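You operate a simulated robot arm through the tools that you are given. There is no shell and no other tool.

You are at the controls of a simulated robot arm. One attempt, no reset.

Task
Wind the frame to the height on the order card.
Fine: stop the rollers and lock the drive switch off first.

Only the result counts: the job must be done as asked and must still hold three seconds after the hand-in. Knocking over, shifting, dropping, spilling or breaking anything else fails it.

Robot
A 6-joint arm with a two-finger gripper, fixed in place. Base frame: the origin is at the foot of the arm, x ahead of it, y to its left, z up. Readings come in mm, degrees, newtons and seconds.
Its first joint turns from -166.0 to 166.0 degrees. Payload 1.71 kg.
The TCP is the grasp point between the finger pads, 20 mm short of the fingertips. In the tool frame z runs along the fingers and y along their closing line. The gripper opens to 96 mm. The gripper's body begins 113 mm behind the TCP.
Orientation is told as [roll, pitch, yaw] about the base's x, y, z axes, in that order, counted from this pose: with the fingers straight down and closing along the base's y, the tool's x points along the base's -x, its y along +y and its z along -z.

Tools
- The arm moves only by the tool drive_tool. Its argument "moves" is a list of rows, each a list of 7 numbers: the shift along the tool's x, y, z in mm, then the turn, a rotation vector about the tool's x, y, z in degrees, then the finger opening in mm, from 0 to 96. In form: [[x, y, z, wx, wy, wz, claw], ...]. A call has 1 to 20 rows; each row shifts and turns the commanded pose from where the row before left it, along the tool's axes as they then stand. Rows are played at 5 a second. More than 50 mm and 8.6 degrees between two rows, or a gripper value outside its range, and nothing of the call is played. A pose out of reach is approached as far as the arm can. The call stops where the force on the tool passes 60 N (or 10 N more than at its start, if that is more) or the arm is blocked; 0.2 s more then pass. Each finger travels about 45 mm/s and halts on what it meets, pressing with about 33 N; the grip force reading is that of the motor and also rises with nothing between the fingers. The clock runs only during rows and for 0.2 s after the last one: add rows that do not move to give the fingers time. The reply holds the time, the measured pose of the TCP, the force on the tool along the base axes, the opening and the grip force, in the units named above and with some noise, with the torque about the TCP (base axes, N m) and any sound that the robot's microphone picked up.
- Cameras (640 x 400 px; columns grow to the right, rows downward): "scene" is fixed at [400, 499, 1276.7]; the picture's right is [-0.85, -0.52, 0.00], its down [-0.19, 0.30, -0.93] and it looks along [0.49, -0.80, -0.36] (base axes); focal length 214 px, centre (320, 200). "wrist" rides on the gripper at [66, 14, -145] in the tool frame; the picture's right is [-0.21, 0.98, 0.00], its down [-0.88, -0.18, -0.45] and it looks along [-0.44, -0.09, 0.90] (tool axes); focal length 275 px, centre (320, 200). There is no depth. A picture from a camera that has moved, and an enlarged one, comes with that camera's place and axes in the base frame and with its lens.
- get_image(camera): a new picture of that camera. No time passes.
- move_column(by): slides the trunk up (or, below 0, down) by that many mm; the arm rides with it, the base frame stays. It gives what a move gives, with no picture.
- enlarge(camera, box): a new picture of the part [left, top, right, bottom] of that camera's present view, enlarged. No time passes.
- sign_off(): hands the job in; it is judged then, once.

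Places have to be worked out from the pictures, the camera data and where the tool is seen. Open the gripper and draw the arm clear of the work before you hand the job in, unless the task says otherwise.

The tools are called after "Call:" as name(argument=value, ...) on one line, values as JSON. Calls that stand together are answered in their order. drive_tool: Moves the arm, as the interface text tells. Its arguments: {"type":"object","properties":{"moves":{"type":"array"}},"required":["moves"]} The other tools are called the same way: move_column (by) slides the trunk up or down; get_image (camera) takes a picture; enlarge (camera, box) takes an enlarged picture of a part of a camera's view; sign_off () hands the job in.

At the start:

```text
clock: 0.0
position: [557.3, -1.7, 1220.1]
ee_rot: [0.0, 0.2, 0.0]
force: [0.3, 0.1, -0.4]
ft_torque: [0.01, -0.02, -0.01]
width: 96.1
grasp_force: 0.0
trunk travel left (down, up): [-175.0, 215.0]
```

scene: 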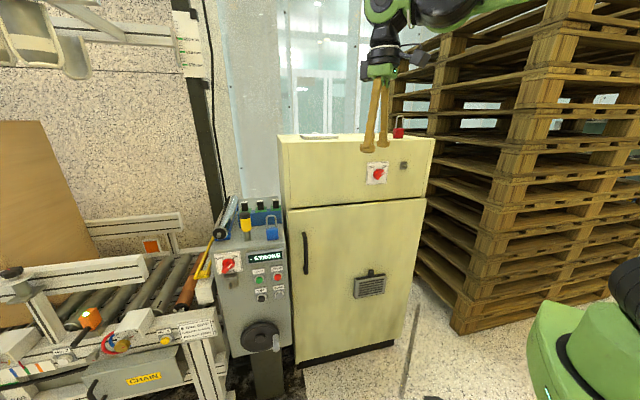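
wrist: 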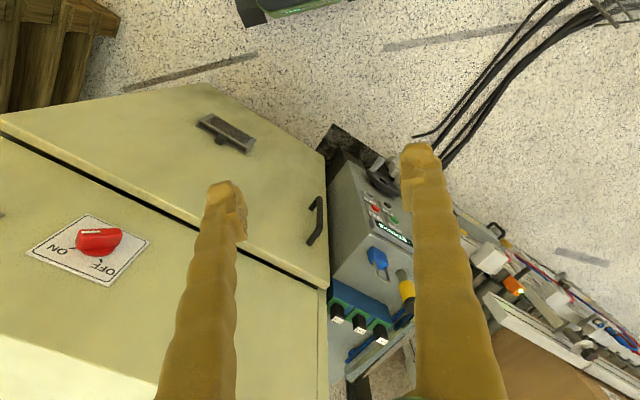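

I'll begin by looking closely at the scene: the console, cabinet and conveyor.

Call:
enlarge(camera="scene", box=[200, 180, 300, 320])

Call:
enlarge(camera="scene", box=[270, 110, 440, 220])

Call:
enlarge(camera="scene", box=[0, 240, 220, 400])

Call:
enlarge(camera="scene", box=[0, 0, 220, 140])

Call:
enlarge(camera="wrist", box=[320, 140, 640, 400])

```text
2.86 times, centred on (250, 250) of scene
camera zoom: at [400.0, 499.0, 1276.7], right [-0.85, -0.52, 0.0], down [-0.19, 0.3, -0.93], along [0.49, -0.8, -0.36], focal length 613 px, centre (520, 57)
```

zoom: 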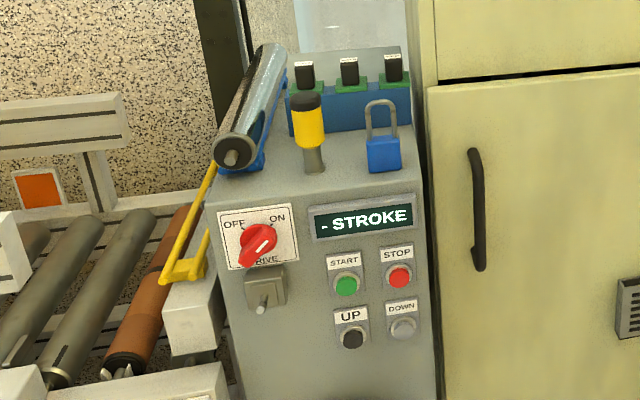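

```text
3.64 times, centred on (355, 165) of scene
camera zoom: at [400.0, 499.0, 1276.7], right [-0.85, -0.52, 0.0], down [-0.19, 0.3, -0.93], along [0.49, -0.8, -0.36], focal length 780 px, centre (193, 327)
```

zoom: 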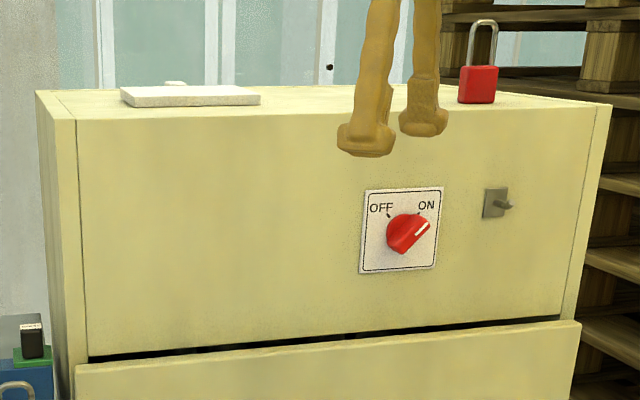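

```text
2.50 times, centred on (110, 320) of scene
camera zoom: at [400.0, 499.0, 1276.7], right [-0.85, -0.52, 0.0], down [-0.19, 0.3, -0.93], along [0.49, -0.8, -0.36], focal length 536 px, centre (845, -100)
```

zoom: 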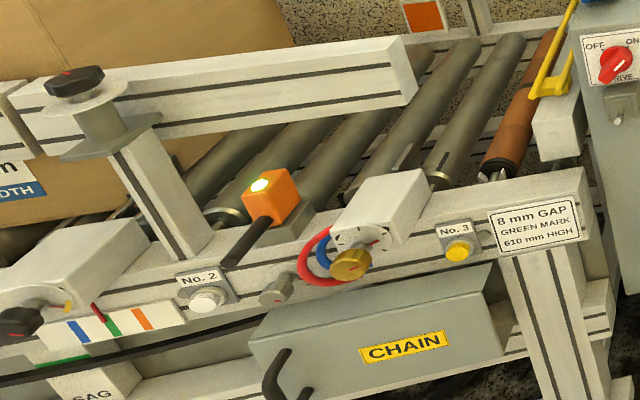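

```text
2.86 times, centred on (110, 70) of scene
camera zoom: at [400.0, 499.0, 1276.7], right [-0.85, -0.52, 0.0], down [-0.19, 0.3, -0.93], along [0.49, -0.8, -0.36], focal length 613 px, centre (920, 571)
```

zoom: 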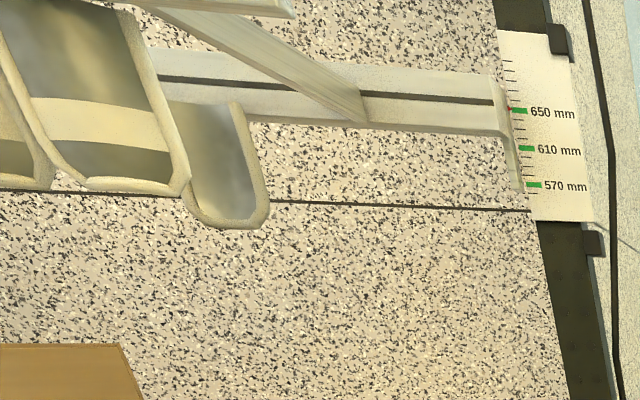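

```text
1.54 times, centred on (480, 270) of wrist
camera zoom: at [490.3, 11.9, 1365.5], right [0.21, 0.98, 0.0], down [0.88, -0.18, 0.44], along [0.43, -0.09, -0.9], focal length 424 px, centre (74, 92)
```

zoom: 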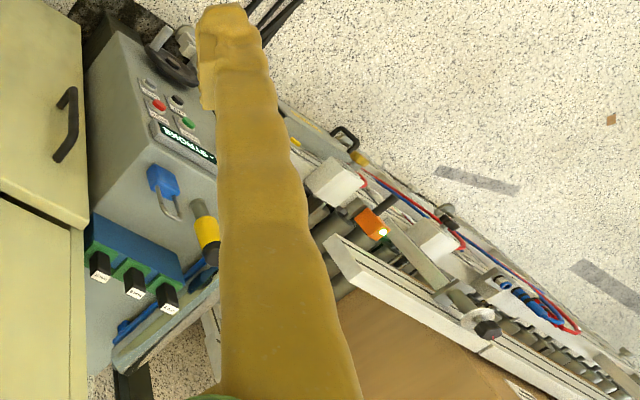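

Now tighter zooms to read labels, card and mechanism.

Call:
enlarge(camera="scene", box=[205, 245, 295, 305])

Call:
enlarge(camera="scene", box=[220, 300, 310, 400])

Call:
enlarge(camera="scene", box=[170, 0, 230, 80])

Call:
enlarge(camera="scene", box=[0, 300, 120, 400])

Call:
enlarge(camera="scene", box=[120, 220, 220, 400])

Call:
enlarge(camera="scene", box=[230, 190, 290, 250])

Call:
enlarge(camera="scene", box=[0, 0, 180, 110])

Call:
enlarge(camera="wrist", box=[320, 140, 420, 260])

```text
6.67 times, centred on (250, 275) of scene
camera zoom: at [400.0, 499.0, 1276.7], right [-0.85, -0.52, 0.0], down [-0.19, 0.3, -0.93], along [0.49, -0.8, -0.36], focal length 1430 px, centre (787, -300)
```

zoom: 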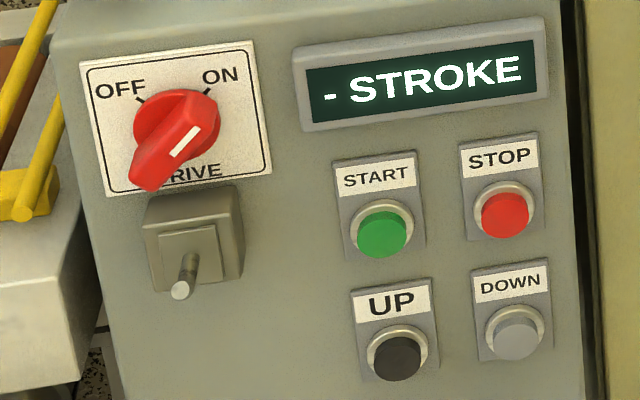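

```text
4.00 times, centred on (265, 350) of scene
camera zoom: at [400.0, 499.0, 1276.7], right [-0.85, -0.52, 0.0], down [-0.19, 0.3, -0.93], along [0.49, -0.8, -0.36], focal length 858 px, centre (540, -400)
```

zoom: 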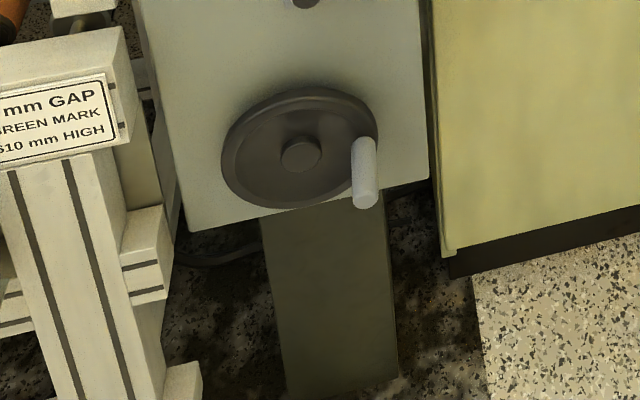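

```text
5.00 times, centred on (200, 40) of scene
camera zoom: at [400.0, 499.0, 1276.7], right [-0.85, -0.52, 0.0], down [-0.19, 0.3, -0.93], along [0.49, -0.8, -0.36], focal length 1072 px, centre (920, 1000)
```

zoom: 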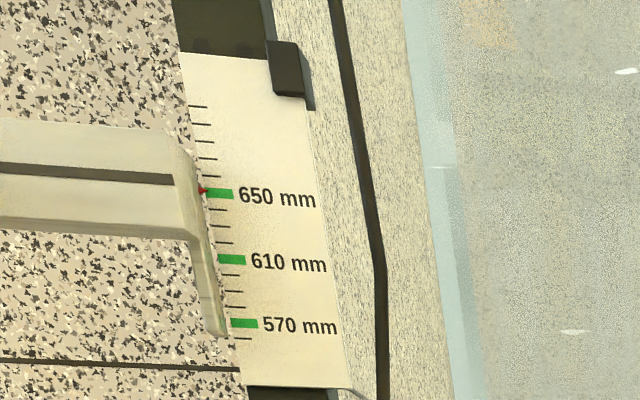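

```text
4.00 times, centred on (60, 350) of scene
camera zoom: at [400.0, 499.0, 1276.7], right [-0.85, -0.52, 0.0], down [-0.19, 0.3, -0.93], along [0.49, -0.8, -0.36], focal length 858 px, centre (1360, -400)
```

zoom: 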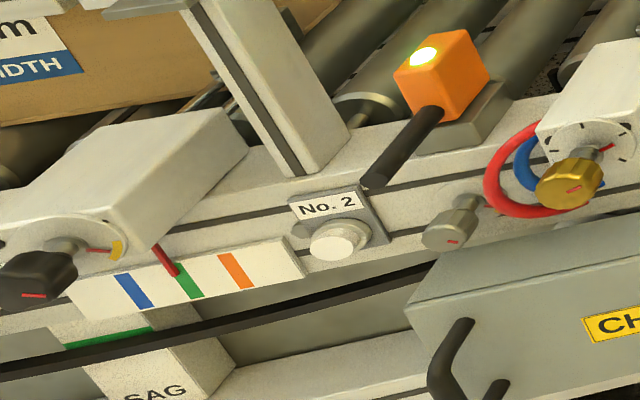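

```text
2.22 times, centred on (170, 310) of scene
camera zoom: at [400.0, 499.0, 1276.7], right [-0.85, -0.52, 0.0], down [-0.19, 0.3, -0.93], along [0.49, -0.8, -0.36], focal length 477 px, centre (653, -44)
```

zoom: 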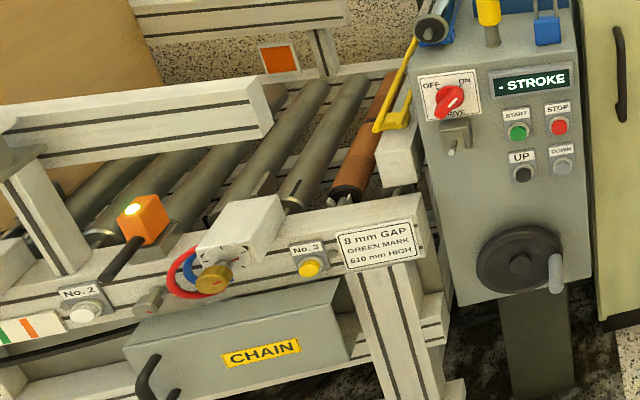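

```text
6.67 times, centred on (260, 220) of scene
camera zoom: at [400.0, 499.0, 1276.7], right [-0.85, -0.52, 0.0], down [-0.19, 0.3, -0.93], along [0.49, -0.8, -0.36], focal length 1430 px, centre (720, 67)
```

zoom: 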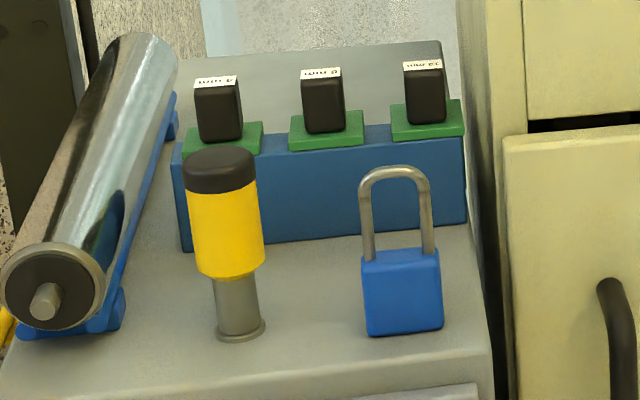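

```text
3.56 times, centred on (90, 55) of scene
camera zoom: at [400.0, 499.0, 1276.7], right [-0.85, -0.52, 0.0], down [-0.19, 0.3, -0.93], along [0.49, -0.8, -0.36], focal length 763 px, centre (1138, 716)
```

zoom: 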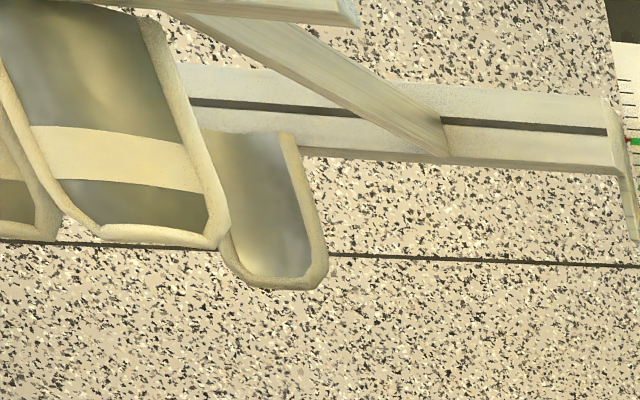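

```text
3.33 times, centred on (370, 200) of wrist
camera zoom: at [490.3, 11.9, 1365.5], right [0.21, 0.98, 0.0], down [0.88, -0.18, 0.44], along [0.43, -0.09, -0.9], focal length 918 px, centre (153, 200)
```

zoom: 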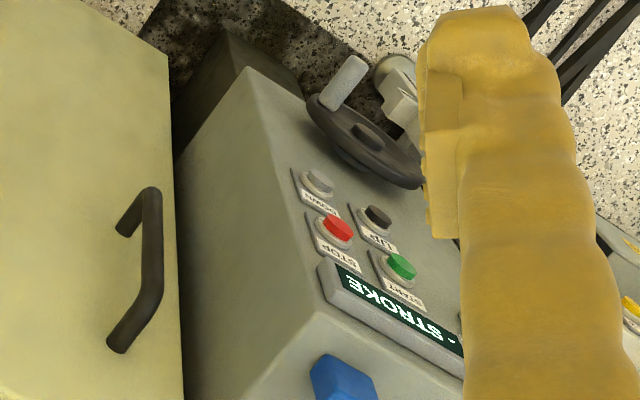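

The order card reads 8 mm gap / green mark / 610 mm high; the frame pointer is at 650 now. From triangulating, STOP is at about (818, 80, 783), its face normal about (-0.67, 0.74, 0). I'll swing the arm left and lower, away from the cabinet, first.

Call:
drive_tool(moves=[[0, 45, 0, 0, 0, 0, 96], [0, 45, 0, 0, 0, 0, 96], [0, 45, 0, 0, 0, 0, 96], [0, 45, 0, 0, 0, 0, 96], [0, 45, 0, 0, 0, 0, 96], [0, 45, 0, 0, 0, 0, 96], [0, 0, 45, 0, 0, 0, 60], [0, 0, 45, 0, 0, 0, 60], [0, 0, 45, 0, 0, 0, 30], [0, 0, 45, 0, 0, 0, 0]])

Call:
enlarge(camera="scene", box=[205, 245, 295, 305])

Call:
get_image(camera="scene")

Call:
get_image(camera="wrist")

```text
clock: 2.2
position: [541.6, 267.4, 1047.0]
ee_rot: [0.0, -0.8, -0.1]
force: [0.5, -1.2, 0.6]
ft_torque: [0.0, 0.01, 0.02]
width: 10.0
grasp_force: 0.2
trunk travel left (down, up): [-175.0, 215.0]
```

```text
6.67 times, centred on (250, 275) of scene
camera zoom: at [400.0, 499.0, 1276.7], right [-0.85, -0.52, 0.0], down [-0.19, 0.3, -0.93], along [0.49, -0.8, -0.36], focal length 1430 px, centre (787, -300)
```

zoom: 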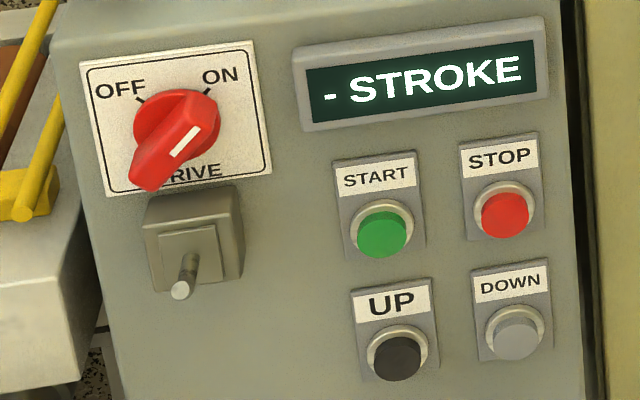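

```text
taken
```

scene: 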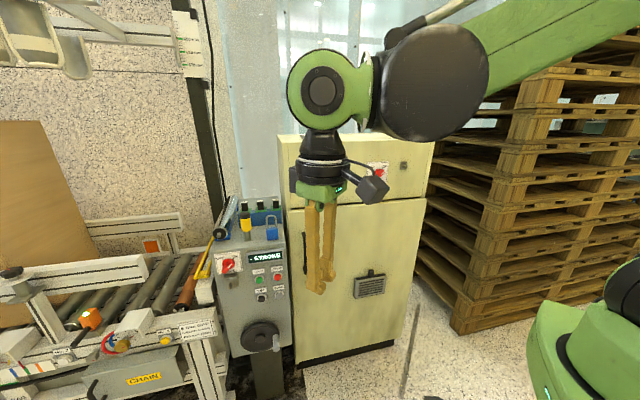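

```text
taken
camera wrist: at [473.2, 281.7, 1191.4], right [0.21, 0.98, 0.0], down [0.87, -0.18, 0.46], along [0.45, -0.09, -0.89], focal length 275 px, centre (320, 200)
```

wrist: 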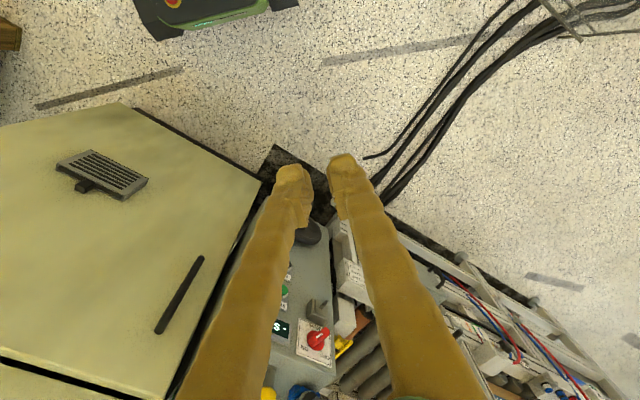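

The display still reads "- STROKE". Now I turn the tool to look horizontally at the console: yaw -48°, then pitch up 90°.

Call:
drive_tool(moves=[[0, 0, 0, 0, 0, 8, 0], [0, 0, 0, 0, 0, 8, 0], [0, 0, 0, 0, 0, 8, 0], [0, 0, 0, 0, 0, 8, 0], [0, 0, 0, 0, 0, 8, 0], [0, 0, 0, 0, 0, 8, 0], [0, 0, 0, 0, -8, 0, 0], [0, 0, 0, 0, -8, 0, 0], [0, 0, 0, 0, -8, 0, 0], [0, 0, 0, 0, -8, 0, 0], [0, 0, 0, 0, -8, 0, 0], [0, 0, 0, 0, 0, 0, 0]])

Call:
get_image(camera="scene")

Call:
get_image(camera="wrist")

```text
clock: 4.8
position: [539.9, 268.6, 1048.0]
ee_rot: [0.7, -40.6, -48.5]
force: [0.4, 0.8, 0.0]
ft_torque: [0.01, 0.02, -0.03]
width: 0.3
grasp_force: 29.7
trunk travel left (down, up): [-175.0, 215.0]
```

```text
taken
```

scene: 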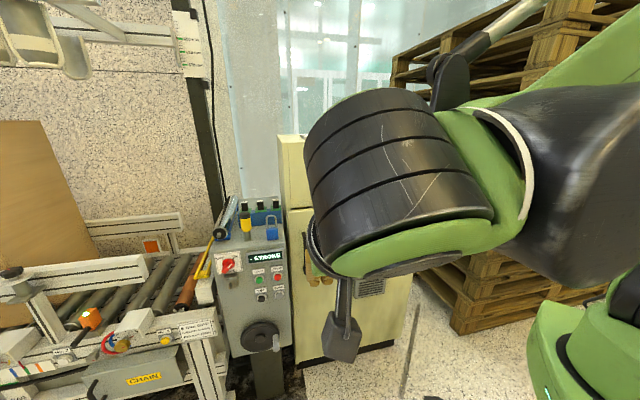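

```text
taken
camera wrist: at [453.9, 383.9, 1115.6], right [0.83, 0.54, 0.14], down [0.11, -0.41, 0.91], along [0.55, -0.74, -0.4], focal length 275 px, centre (320, 200)
```

wrist: 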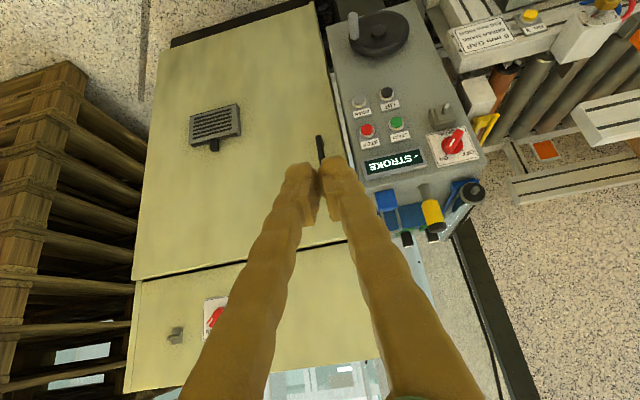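

The view of the console is good. I lower the trunk 150 mm so the arm works nearer the console's height.

Call:
move_column(by=-150)

Call:
drive_tool(moves=[[0, 0, 0, 0, -8, 0, 0], [0, 0, 0, 0, -8, 0, 0], [0, 0, 0, 0, -8, 0, 0], [0, 0, 0, 0, -8, 0, 0], [0, 0, 0, 0, -8, 0, 0], [0, 0, 0, 0, -8, 0, 0], [0, 0, 0, 0, 0, 0, 0], [0, 0, 0, 0, 0, 0, 0]])

Call:
get_image(camera="scene")

Call:
get_image(camera="wrist")

```text
clock: 6.5
position: [540.6, 267.0, 898.9]
ee_rot: [0.8, -40.5, -48.5]
force: [0.8, 0.1, -0.7]
ft_torque: [0.02, 0.04, 0.02]
width: 0.0
grasp_force: 29.3
trunk travel left (down, up): [-25.0, 365.0]
```

```text
clock: 8.3
position: [542.8, 266.9, 898.6]
ee_rot: [21.7, -88.4, -69.5]
force: [0.7, -0.5, 0.1]
ft_torque: [0.03, 0.02, 0.02]
width: 0.0
grasp_force: 29.6
trunk travel left (down, up): [-25.0, 365.0]
```

```text
taken
```

scene: 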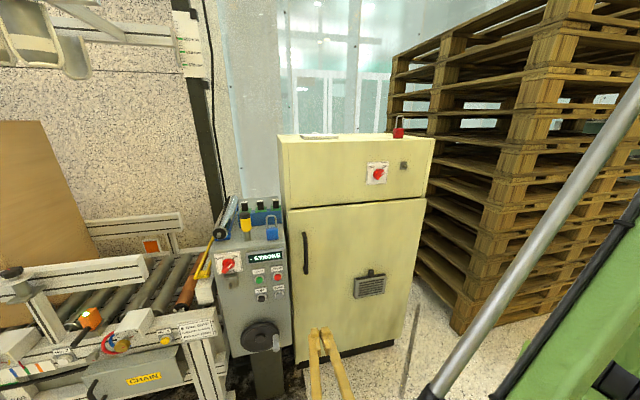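

```text
taken
camera wrist: at [453.0, 386.2, 836.3], right [0.73, 0.65, 0.22], down [-0.43, 0.18, 0.89], along [0.54, -0.74, 0.41], focal length 275 px, centre (320, 200)
```

wrist: 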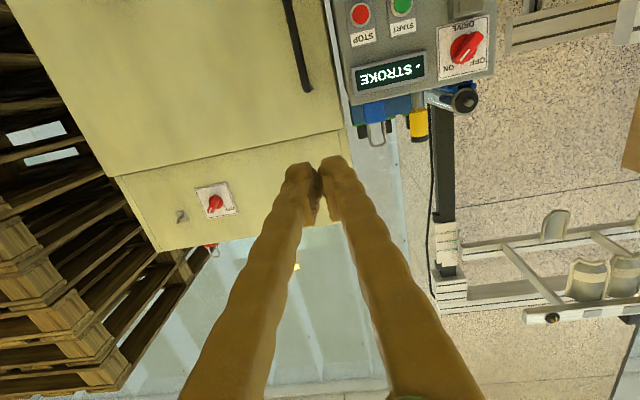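

Tool is horizontal, facing the console (tool x down, y towards the conveyor). I align with STOP (79 mm along tool y, 116 mm down) and move halfway in.

Call:
drive_tool(moves=[[38, 26, 0, 0, -1.5, 0, 0], [38, 26, 0, 0, 0, 0, 0], [40, 27, 0, 0, 0, 0, 0], [0, 0, 40, 0, 0, 0, 0], [0, 0, 40, 0, 0, 0, 0], [0, 0, 40, 0, 0, 0, 0], [0, 0, 40, 0, 0, 0, 0], [0, 0, 0, 0, 0, 0, 0], [0, 0, 0, 0, 0, 0, 0]])

Call:
get_image(camera="scene")

Call:
get_image(camera="wrist")

```text
clock: 10.3
position: [706.2, 202.8, 782.7]
ee_rot: [92.4, -89.4, -140.2]
force: [0.1, -0.2, 1.0]
ft_torque: [0.01, -0.01, 0.03]
width: 0.0
grasp_force: 29.1
trunk travel left (down, up): [-25.0, 365.0]
```

```text
taken
```

scene: 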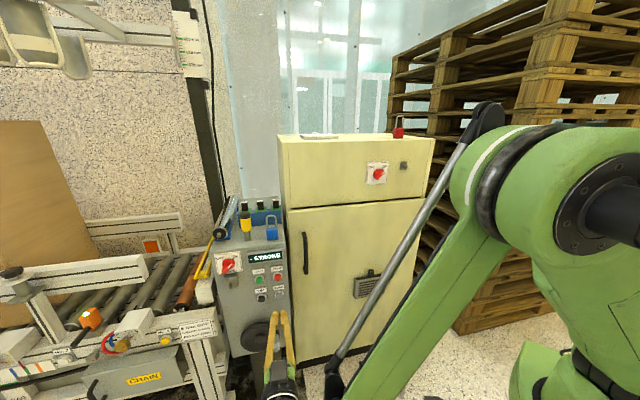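

```text
taken
camera wrist: at [620.1, 321.0, 717.8], right [0.73, 0.65, 0.22], down [-0.44, 0.2, 0.87], along [0.53, -0.73, 0.43], focal length 275 px, centre (320, 200)
```

wrist: 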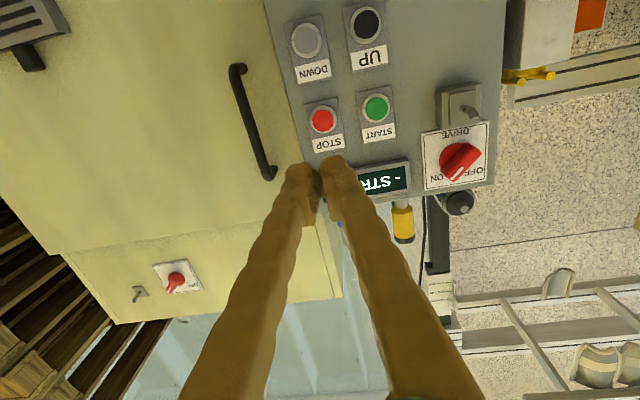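

STOP appears just above the fingertips in the picture (i.e. lower in the world). I enlarge for a finer fix.

Call:
enlarge(camera="wrist", box=[270, 0, 510, 220])

Call:
enlarge(camera="scene", box=[220, 250, 340, 400])

```text
1.82 times, centred on (390, 110) of wrist
camera zoom: at [620.1, 321.0, 717.8], right [0.73, 0.65, 0.22], down [-0.44, 0.2, 0.87], along [0.53, -0.73, 0.43], focal length 500 px, centre (193, 364)
```

zoom: 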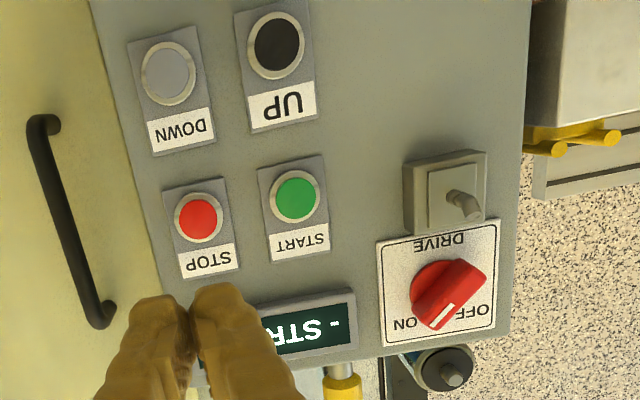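

```text
2.67 times, centred on (280, 325) of scene
camera zoom: at [400.0, 499.0, 1276.7], right [-0.85, -0.52, 0.0], down [-0.19, 0.3, -0.93], along [0.49, -0.8, -0.36], focal length 572 px, centre (427, -133)
```

zoom: 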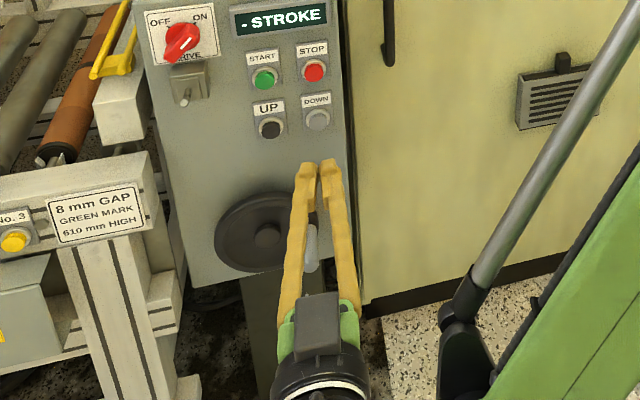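

In the tool frame STOP is at about (9, 5, ~168); the tips are at z=20. I shift and advance to about 20 mm short, then check.

Call:
drive_tool(moves=[[9, 4.5, 0, 0, 0, 0, 0], [0, 0, 40, 0, 0, 0, 0], [0, 0, 40, 0, 0, 0, 0], [0, 0, 35, 0, 0, 0, 0], [0, 0, 10, 0, 0, 0, 0], [0, 0, 0, 0, 0, 0, 0], [0, 0, 0, 0, 0, 0, 0]])

Call:
get_image(camera="wrist")

Call:
enlarge(camera="scene", box=[220, 240, 320, 310])

```text
clock: 11.9
position: [792.9, 114.1, 774.9]
ee_rot: [92.3, -89.4, -140.1]
force: [-0.8, 0.4, 0.0]
ft_torque: [-0.01, -0.02, 0.01]
width: 0.1
grasp_force: 29.4
trunk travel left (down, up): [-25.0, 365.0]
```

```text
taken
camera wrist: at [707.1, 230.5, 709.4], right [0.73, 0.65, 0.22], down [-0.44, 0.2, 0.87], along [0.53, -0.73, 0.43], focal length 275 px, centre (320, 200)
```

wrist: 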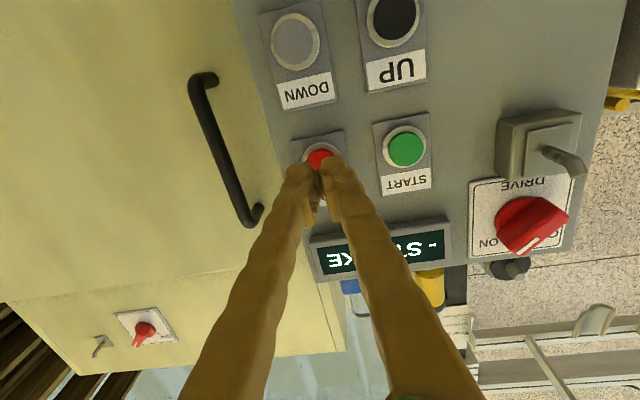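

```text
5.71 times, centred on (270, 275) of scene
camera zoom: at [400.0, 499.0, 1276.7], right [-0.85, -0.52, 0.0], down [-0.19, 0.3, -0.93], along [0.49, -0.8, -0.36], focal length 1226 px, centre (606, -229)
```

zoom: 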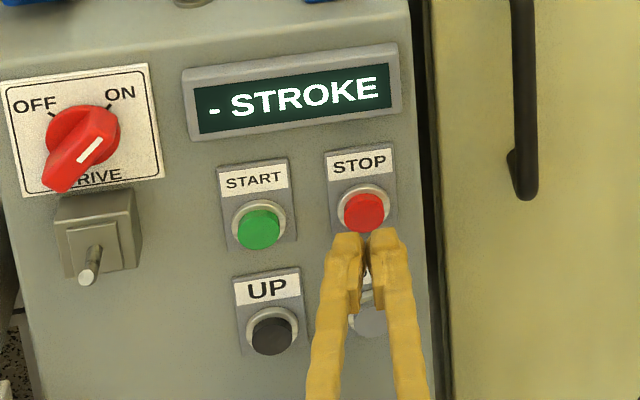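

Tips are lined up with STOP, about 20 mm away. I press in small steps.

Call:
drive_tool(moves=[[1, 1, 10, 0, 0, 0, 0], [0, 0, 5, 0, 0, 0, 0], [0, 0, 3, 0, 0, 0, 0], [0, 0, 2, 0, 0, 0, 0], [0, 0, 2, 0, 0, 0, 0], [0, 0, 2, 0, 0, 0, 0], [0, 0, 2, 0, 0, 0, 0], [0, 0, 2, 0, 0, 0, 0]])

Call:
enlarge(camera="scene", box=[220, 240, 320, 310])

```text
clock: 13.8
position: [812.0, 93.1, 773.7]
ee_rot: [93.1, -89.5, -141.1]
force: [-1.2, 1.7, 1.2]
ft_torque: [0.0, -0.03, 0.06]
width: 0.0
grasp_force: 29.8
trunk travel left (down, up): [-25.0, 365.0]
heard: click
```

```text
5.71 times, centred on (270, 275) of scene
camera zoom: at [400.0, 499.0, 1276.7], right [-0.85, -0.52, 0.0], down [-0.19, 0.3, -0.93], along [0.49, -0.8, -0.36], focal length 1226 px, centre (606, -229)
```

zoom: 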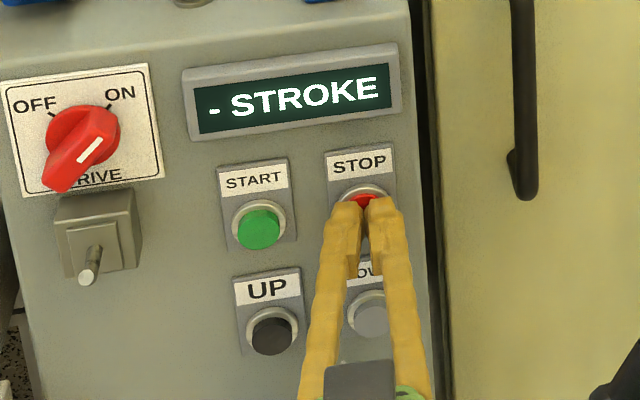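

A click was heard, so STOP was pressed. I back off and check whether the rollers stopped.

Call:
drive_tool(moves=[[0, 0, -20, 0, 0, 0, 0], [0, 0, -40, 0, 0, 0, 0], [0, 0, -40, 0, 0, 0, 40], [0, 0, 0, 0, 0, 0, 60]])

Call:
enlarge(camera="scene", box=[40, 230, 290, 380])

Call:
get_image(camera="wrist")

Call:
enlarge(camera="scene", box=[205, 245, 295, 305])

Call:
enlarge(camera="wrist", box=[380, 0, 560, 130])

```text
clock: 14.8
position: [746.7, 167.3, 771.5]
ee_rot: [91.4, -89.4, -139.4]
force: [-0.1, 0.0, -0.3]
ft_torque: [0.02, -0.01, -0.02]
width: 50.3
grasp_force: 0.1
trunk travel left (down, up): [-25.0, 365.0]
```

```text
2.56 times, centred on (165, 305) of scene
camera zoom: at [400.0, 499.0, 1276.7], right [-0.85, -0.52, 0.0], down [-0.19, 0.3, -0.93], along [0.49, -0.8, -0.36], focal length 549 px, centre (717, -69)
```

zoom: 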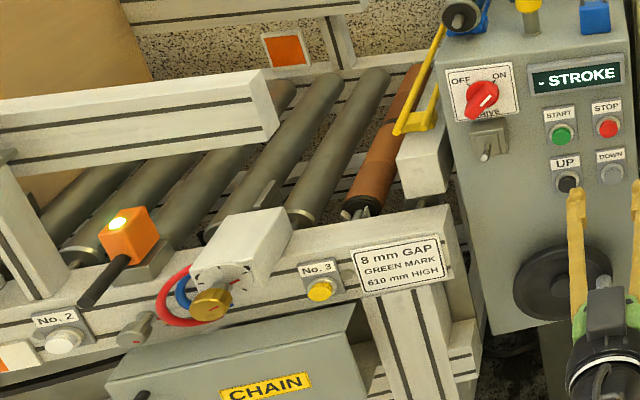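

```text
taken
camera wrist: at [659.8, 284.5, 706.5], right [0.73, 0.65, 0.22], down [-0.44, 0.2, 0.87], along [0.53, -0.73, 0.43], focal length 275 px, centre (320, 200)
```

wrist: 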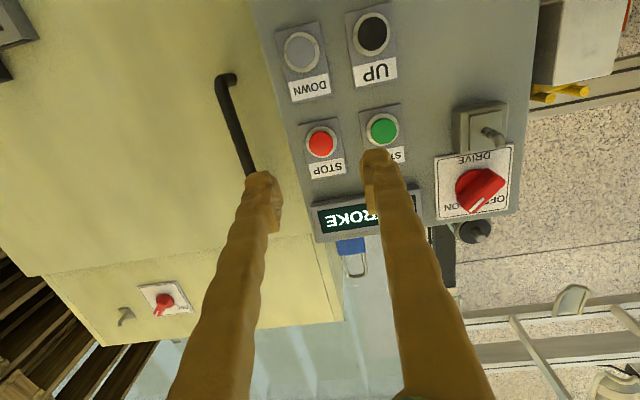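

```text
6.67 times, centred on (250, 275) of scene
camera zoom: at [400.0, 499.0, 1276.7], right [-0.85, -0.52, 0.0], down [-0.19, 0.3, -0.93], along [0.49, -0.8, -0.36], focal length 1430 px, centre (787, -300)
```

zoom: 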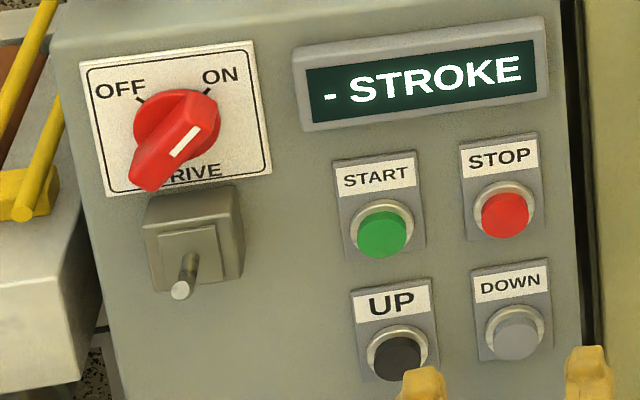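

```text
3.08 times, centred on (470, 65) of wrist
camera zoom: at [659.8, 284.5, 706.5], right [0.73, 0.65, 0.22], down [-0.44, 0.2, 0.87], along [0.53, -0.73, 0.43], focal length 847 px, centre (-142, 615)
```

zoom: 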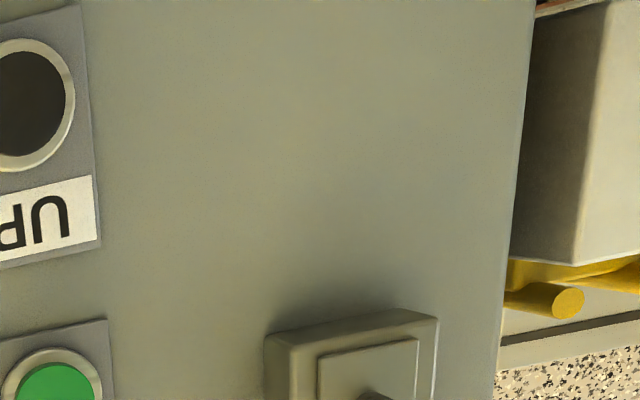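

Now I look closer at the drive switch and hasp from the wrist, and check the rollers for movement.

Call:
enlarge(camera="wrist", box=[420, 90, 540, 250])

Call:
drive_tool(moves=[[0, 0, 0, 0, 0, 0, 60], [0, 0, 0, 0, 0, 0, 60]])

Call:
enlarge(camera="scene", box=[40, 230, 290, 380])

```text
2.50 times, centred on (480, 170) of wrist
camera zoom: at [659.8, 284.5, 706.5], right [0.73, 0.65, 0.22], down [-0.44, 0.2, 0.87], along [0.53, -0.73, 0.43], focal length 688 px, centre (-80, 275)
```

zoom: 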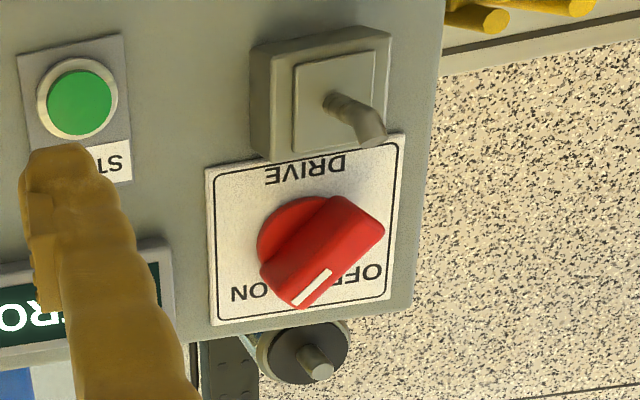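

```text
clock: 15.3
position: [746.9, 167.3, 771.8]
ee_rot: [92.2, -89.4, -140.1]
force: [0.1, -0.2, -0.5]
ft_torque: [0.01, 0.02, -0.03]
width: 60.0
grasp_force: 0.0
trunk travel left (down, up): [-25.0, 365.0]
```

```text
2.56 times, centred on (165, 305) of scene
camera zoom: at [400.0, 499.0, 1276.7], right [-0.85, -0.52, 0.0], down [-0.19, 0.3, -0.93], along [0.49, -0.8, -0.36], focal length 549 px, centre (717, -69)
```

zoom: 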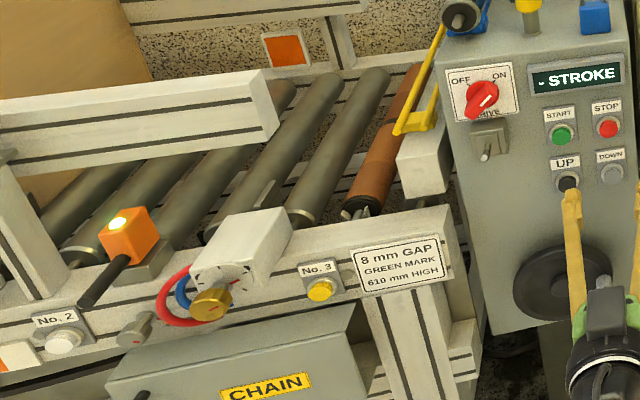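

Rollers are unchanged between pictures, so they've stopped. The switch is at about tool (-78, +147); I move in front of it to refine.

Call:
drive_tool(moves=[[-26, 45, -10, 0, 0, 0, 60], [-26, 45, -10, 0, 0, 0, 60], [-26, 45, 0, 0, 0, 0, 60], [0, 12, 0, 0, 0, 0, 60], [0, 0, 0, 0, 0, 0, 60], [0, 0, 0, 0, 0, 0, 60]])

Call:
get_image(camera="wrist")

Call:
enlarge(camera="scene", box=[180, 200, 310, 330])

```text
refused: row 1 steps farther than a row can; nothing moved
```

```text
taken
camera wrist: at [659.9, 284.4, 706.4], right [0.73, 0.65, 0.22], down [-0.44, 0.2, 0.87], along [0.53, -0.73, 0.43], focal length 275 px, centre (320, 200)
```

wrist: 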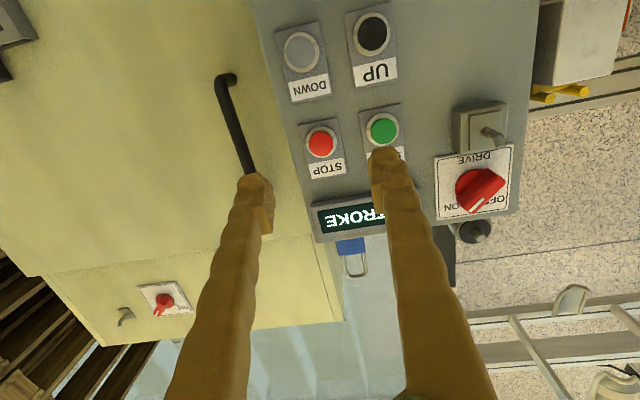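

```text
3.08 times, centred on (245, 265) of scene
camera zoom: at [400.0, 499.0, 1276.7], right [-0.85, -0.52, 0.0], down [-0.19, 0.3, -0.93], along [0.49, -0.8, -0.36], focal length 660 px, centre (551, 0)
```

zoom: 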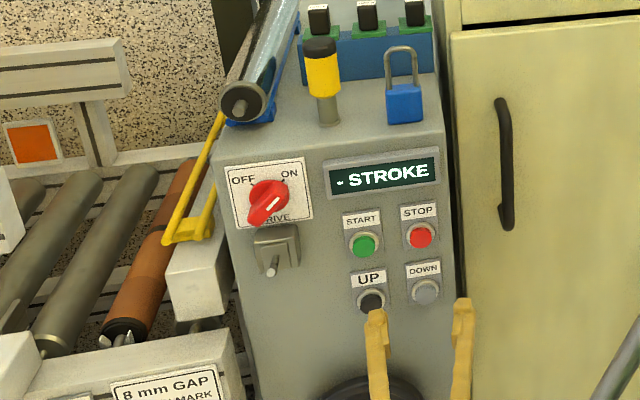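

Steps were too long; I retry with smaller ones.

Call:
drive_tool(moves=[[-20, 36, -8, 0, 0, 0, 60], [-20, 37, -8, 0, 0, 0, 60], [-20, 37, -4, 0, 0, 0, 60], [-18, 37, 0, 0, 0, 0, 60], [0, 0, 0, 0, 0, 0, 60], [0, 0, 0, 0, 0, 0, 60]])

Call:
get_image(camera="wrist")

Call:
enlarge(camera="scene", box=[180, 200, 310, 330])

Call:
enlarge(camera="wrist", box=[220, 50, 420, 250])

```text
clock: 16.8
position: [841.4, 280.7, 851.7]
ee_rot: [92.0, -89.4, -140.0]
force: [0.1, 0.3, 0.0]
ft_torque: [-0.04, 0.02, -0.02]
width: 60.1
grasp_force: 0.1
trunk travel left (down, up): [-25.0, 365.0]
```

```text
taken
camera wrist: at [755.5, 398.0, 786.3], right [0.73, 0.65, 0.22], down [-0.44, 0.2, 0.87], along [0.53, -0.73, 0.43], focal length 275 px, centre (320, 200)
```

wrist: 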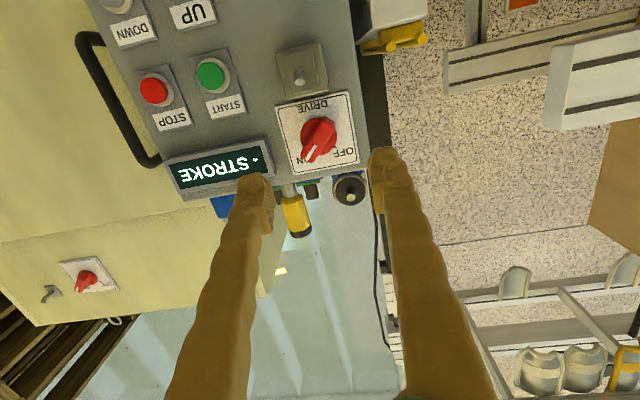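

```text
3.08 times, centred on (245, 265) of scene
camera zoom: at [400.0, 499.0, 1276.7], right [-0.85, -0.52, 0.0], down [-0.19, 0.3, -0.93], along [0.49, -0.8, -0.36], focal length 660 px, centre (551, 0)
```

zoom: 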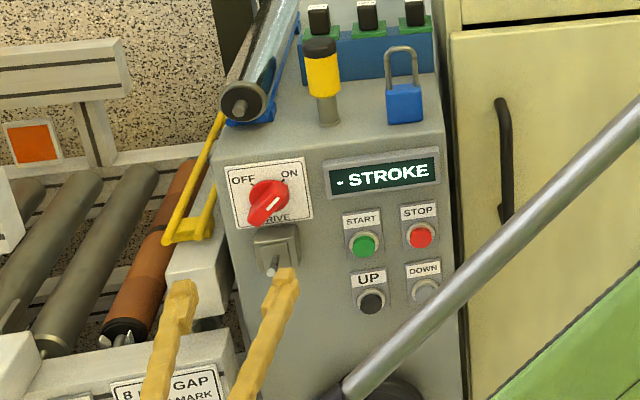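

```text
2.00 times, centred on (320, 150) of wrist
camera zoom: at [755.5, 398.0, 786.3], right [0.73, 0.65, 0.22], down [-0.44, 0.2, 0.87], along [0.53, -0.73, 0.43], focal length 551 px, centre (320, 300)
```

zoom: 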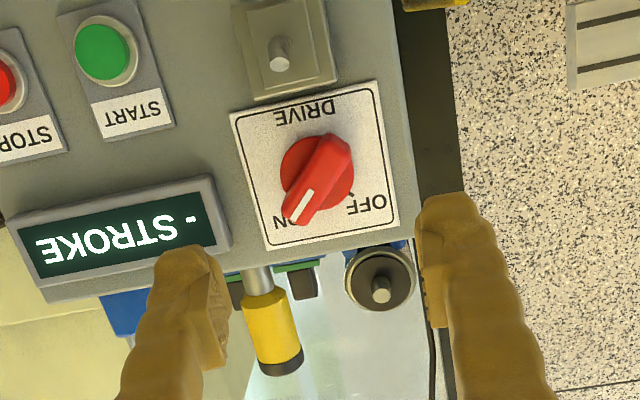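

Centred on the knob to within a couple of mm. The bar sits at ~45° (ON), so I roll the tool +45° and set the opening to 44.

Call:
drive_tool(moves=[[1, 0, 0, 0, 0, 7.5, 44], [0, 0, 0, 0, 0, 7.5, 44], [0, 0, 0, 0, 0, 7.5, 44], [0, 0, 0, 0, 0, 7.5, 44], [0, 0, 0, 0, 0, 7.5, 44], [0, 0, 0, 0, 0, 7.5, 44], [0, 0, 20, 0, 0, 0, 44], [0, 0, 20, 0, 0, 0, 44], [0, 0, 0, 0, 0, 0, 44]])

Call:
get_image(camera="wrist")

Call:
enlarge(camera="scene", box=[190, 220, 290, 320])

Call:
enlarge(camera="wrist", box=[220, 50, 420, 250])

```text
clock: 18.8
position: [868.3, 250.4, 851.1]
ee_rot: [90.0, -44.5, -138.0]
force: [0.1, 0.1, -0.7]
ft_torque: [0.01, 0.03, -0.01]
width: 43.9
grasp_force: 0.0
trunk travel left (down, up): [-25.0, 365.0]
```

```text
taken
camera wrist: at [812.7, 396.1, 815.8], right [0.4, 0.36, 0.84], down [-0.86, -0.17, 0.48], along [0.32, -0.92, 0.24], focal length 275 px, centre (320, 200)
```

wrist: 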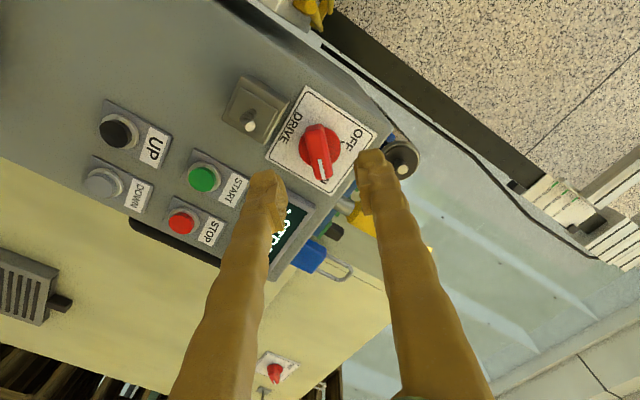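

```text
4.00 times, centred on (240, 270) of scene
camera zoom: at [400.0, 499.0, 1276.7], right [-0.85, -0.52, 0.0], down [-0.19, 0.3, -0.93], along [0.49, -0.8, -0.36], focal length 858 px, centre (640, -80)
```

zoom: 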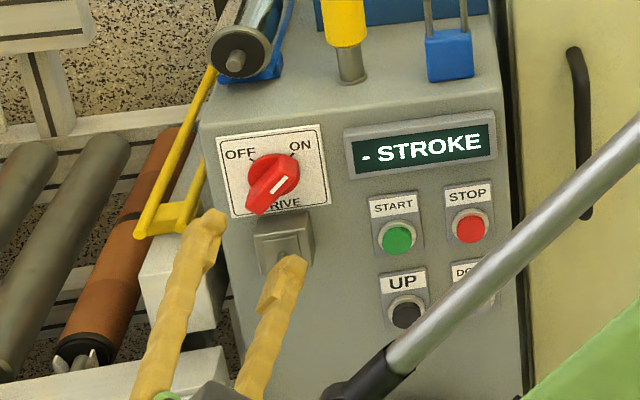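

```text
2.00 times, centred on (320, 150) of wrist
camera zoom: at [812.7, 396.1, 815.8], right [0.4, 0.36, 0.84], down [-0.86, -0.17, 0.48], along [0.32, -0.92, 0.24], focal length 551 px, centre (320, 300)
```

zoom: 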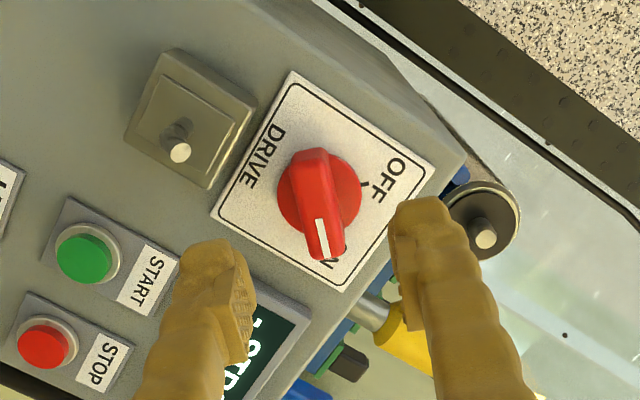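

Aligned with the bar. I advance 60 mm with care, then look before closing.

Call:
drive_tool(moves=[[0, 0, 20, 0, 0, 0, 44], [0, 0, 15, 0, 0, 0, 44], [0, 0, 10, 0, 0, 0, 44], [0, 0, 8, 0, 0, 0, 44], [0, 0, 7, 0, 0, 0, 44], [0, 0, 0, 0, 0, 0, 44]])

Call:
enlarge(camera="scene", box=[200, 230, 280, 300])

Call:
enlarge(camera="wrist", box=[220, 50, 420, 250])

```text
clock: 20.1
position: [908.9, 206.4, 850.7]
ee_rot: [90.0, -44.5, -138.0]
force: [0.0, -0.3, -0.4]
ft_torque: [-0.02, -0.02, -0.01]
width: 43.9
grasp_force: 0.1
trunk travel left (down, up): [-25.0, 365.0]
```

```text
5.71 times, centred on (240, 265) of scene
camera zoom: at [400.0, 499.0, 1276.7], right [-0.85, -0.52, 0.0], down [-0.19, 0.3, -0.93], along [0.49, -0.8, -0.36], focal length 1226 px, centre (777, -171)
```

zoom: 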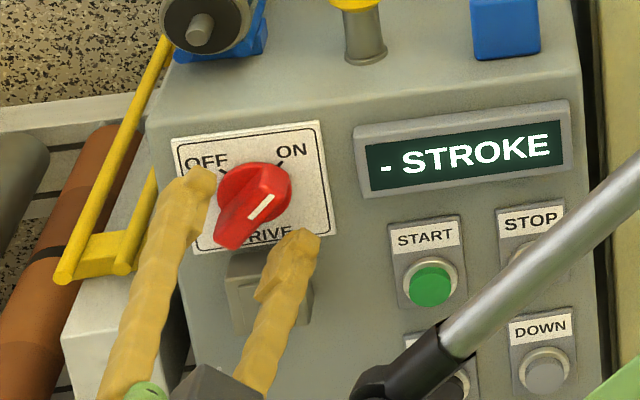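

```text
2.00 times, centred on (320, 150) of wrist
camera zoom: at [853.2, 352.1, 815.3], right [0.4, 0.36, 0.84], down [-0.86, -0.18, 0.48], along [0.32, -0.92, 0.24], focal length 551 px, centre (320, 300)
```

zoom: 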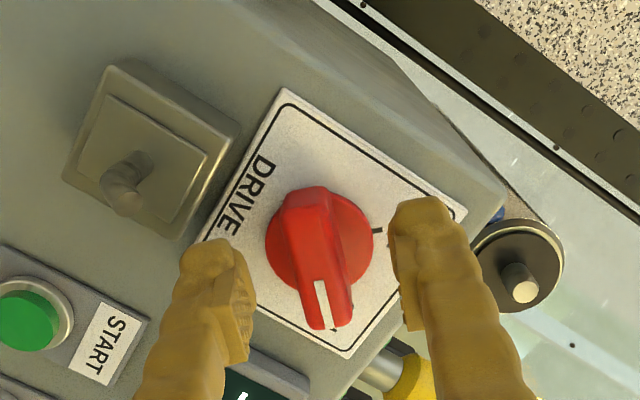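

Fingertips are just level with the bar's front. I advance 12 mm more, then close on the bar.

Call:
drive_tool(moves=[[0, 0, 6, 0, 0, 0, 44], [0, 0, 6, 0, 0, 0, 44], [0, 0, 0, 0, 0, 0, 30], [0, 0, 0, 0, 0, 0, 20], [0, 0, 0, 0, 0, 0, 10], [0, 0, 0, 0, 0, 0, 10], [0, 0, 0, 0, 0, 0, 10]])

Call:
enlarge(camera="scene", box=[200, 230, 280, 300])

Call:
enlarge(camera="wrist", box=[220, 50, 420, 250])

```text
clock: 21.8
position: [916.6, 196.6, 851.7]
ee_rot: [90.0, -44.4, -137.9]
force: [-7.7, -3.4, -6.7]
ft_torque: [0.02, 0.05, -0.13]
width: 17.2
grasp_force: 5.2
trunk travel left (down, up): [-25.0, 365.0]
```

```text
5.71 times, centred on (240, 265) of scene
camera zoom: at [400.0, 499.0, 1276.7], right [-0.85, -0.52, 0.0], down [-0.19, 0.3, -0.93], along [0.49, -0.8, -0.36], focal length 1226 px, centre (777, -171)
```

zoom: 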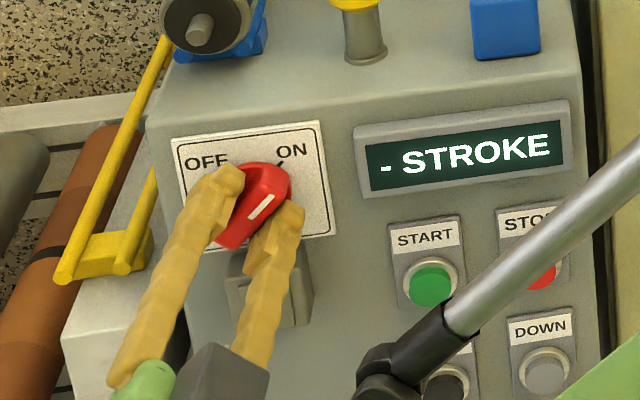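

```text
2.00 times, centred on (320, 150) of wrist
camera zoom: at [861.3, 342.8, 815.4], right [0.4, 0.36, 0.84], down [-0.86, -0.17, 0.48], along [0.32, -0.92, 0.24], focal length 551 px, centre (320, 300)
```

zoom: 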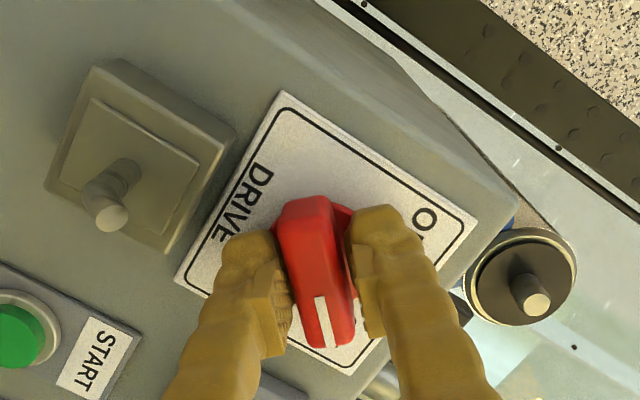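

The bar is between the fingers (17 mm) with a small side load; I shift 1 mm to relieve it and tighten.

Call:
drive_tool(moves=[[0, -1, 0, 0, 0, 0, 8], [0, 0, 0, 0, 0, 0, 8], [0, 0, 0, 0, 0, 0, 8]])

```text
clock: 22.6
position: [916.1, 195.4, 850.4]
ee_rot: [90.0, -44.4, -138.0]
force: [-1.6, -3.4, -2.3]
ft_torque: [-0.06, 0.05, -0.04]
width: 15.1
grasp_force: 35.1
trunk travel left (down, up): [-25.0, 365.0]
```

Firm grip at 15.1 mm. Now I turn the knob counter-clockwise 90° (tool -z).

Call:
drive_tool(moves=[[0, 0, 0, 0, 0, -8.2, 8], [0, 0, 0, 0, 0, -8.2, 8], [0, 0, 0, 0, 0, -8.2, 8], [0, 0, 0, 0, 0, -8.2, 8], [0, 0, 0, 0, 0, -8.2, 8], [0, 0, 0, 0, 0, -8.2, 8], [0, 0, 0, 0, 0, -8.2, 8], [0, 0, 0, 0, 0, -8.2, 8], [0, 0, 0, 0, 0, -8.2, 8], [0, 0, 0, 0, 0, -8.2, 8], [0, 0, 0, 0, 0, -8, 8], [0, 0, 0, 0, 0, 0, 8]])

Call:
enlarge(camera="scene", box=[200, 230, 280, 300])

Call:
get_image(camera="wrist")

```text
clock: 25.1
position: [916.0, 195.8, 852.0]
ee_rot: [-90.0, -45.4, 42.1]
force: [-17.4, -19.7, -3.1]
ft_torque: [0.11, 0.09, -0.36]
width: 15.4
grasp_force: 35.0
trunk travel left (down, up): [-25.0, 365.0]
```

```text
5.71 times, centred on (240, 265) of scene
camera zoom: at [400.0, 499.0, 1276.7], right [-0.85, -0.52, 0.0], down [-0.19, 0.3, -0.93], along [0.49, -0.8, -0.36], focal length 1226 px, centre (777, -171)
```

zoom: 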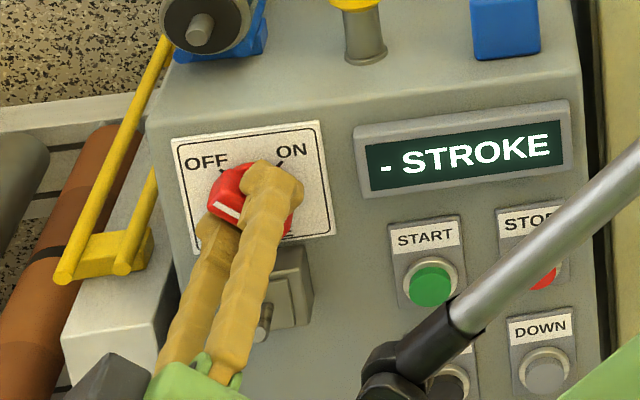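

```text
taken
camera wrist: at [791.3, 279.3, 795.2], right [0.63, 0.56, -0.54], down [0.06, 0.65, 0.75], along [0.78, -0.51, 0.38], focal length 275 px, centre (320, 200)
```

wrist: 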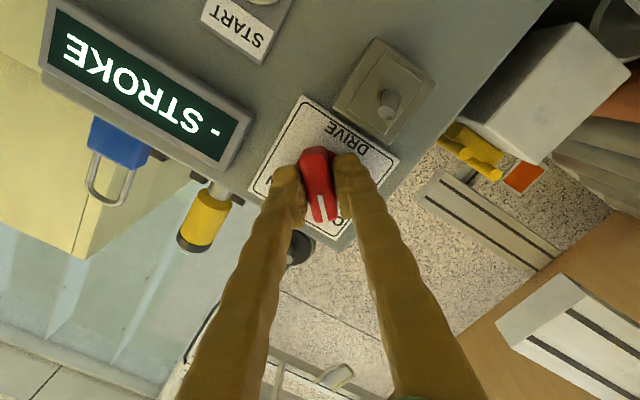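

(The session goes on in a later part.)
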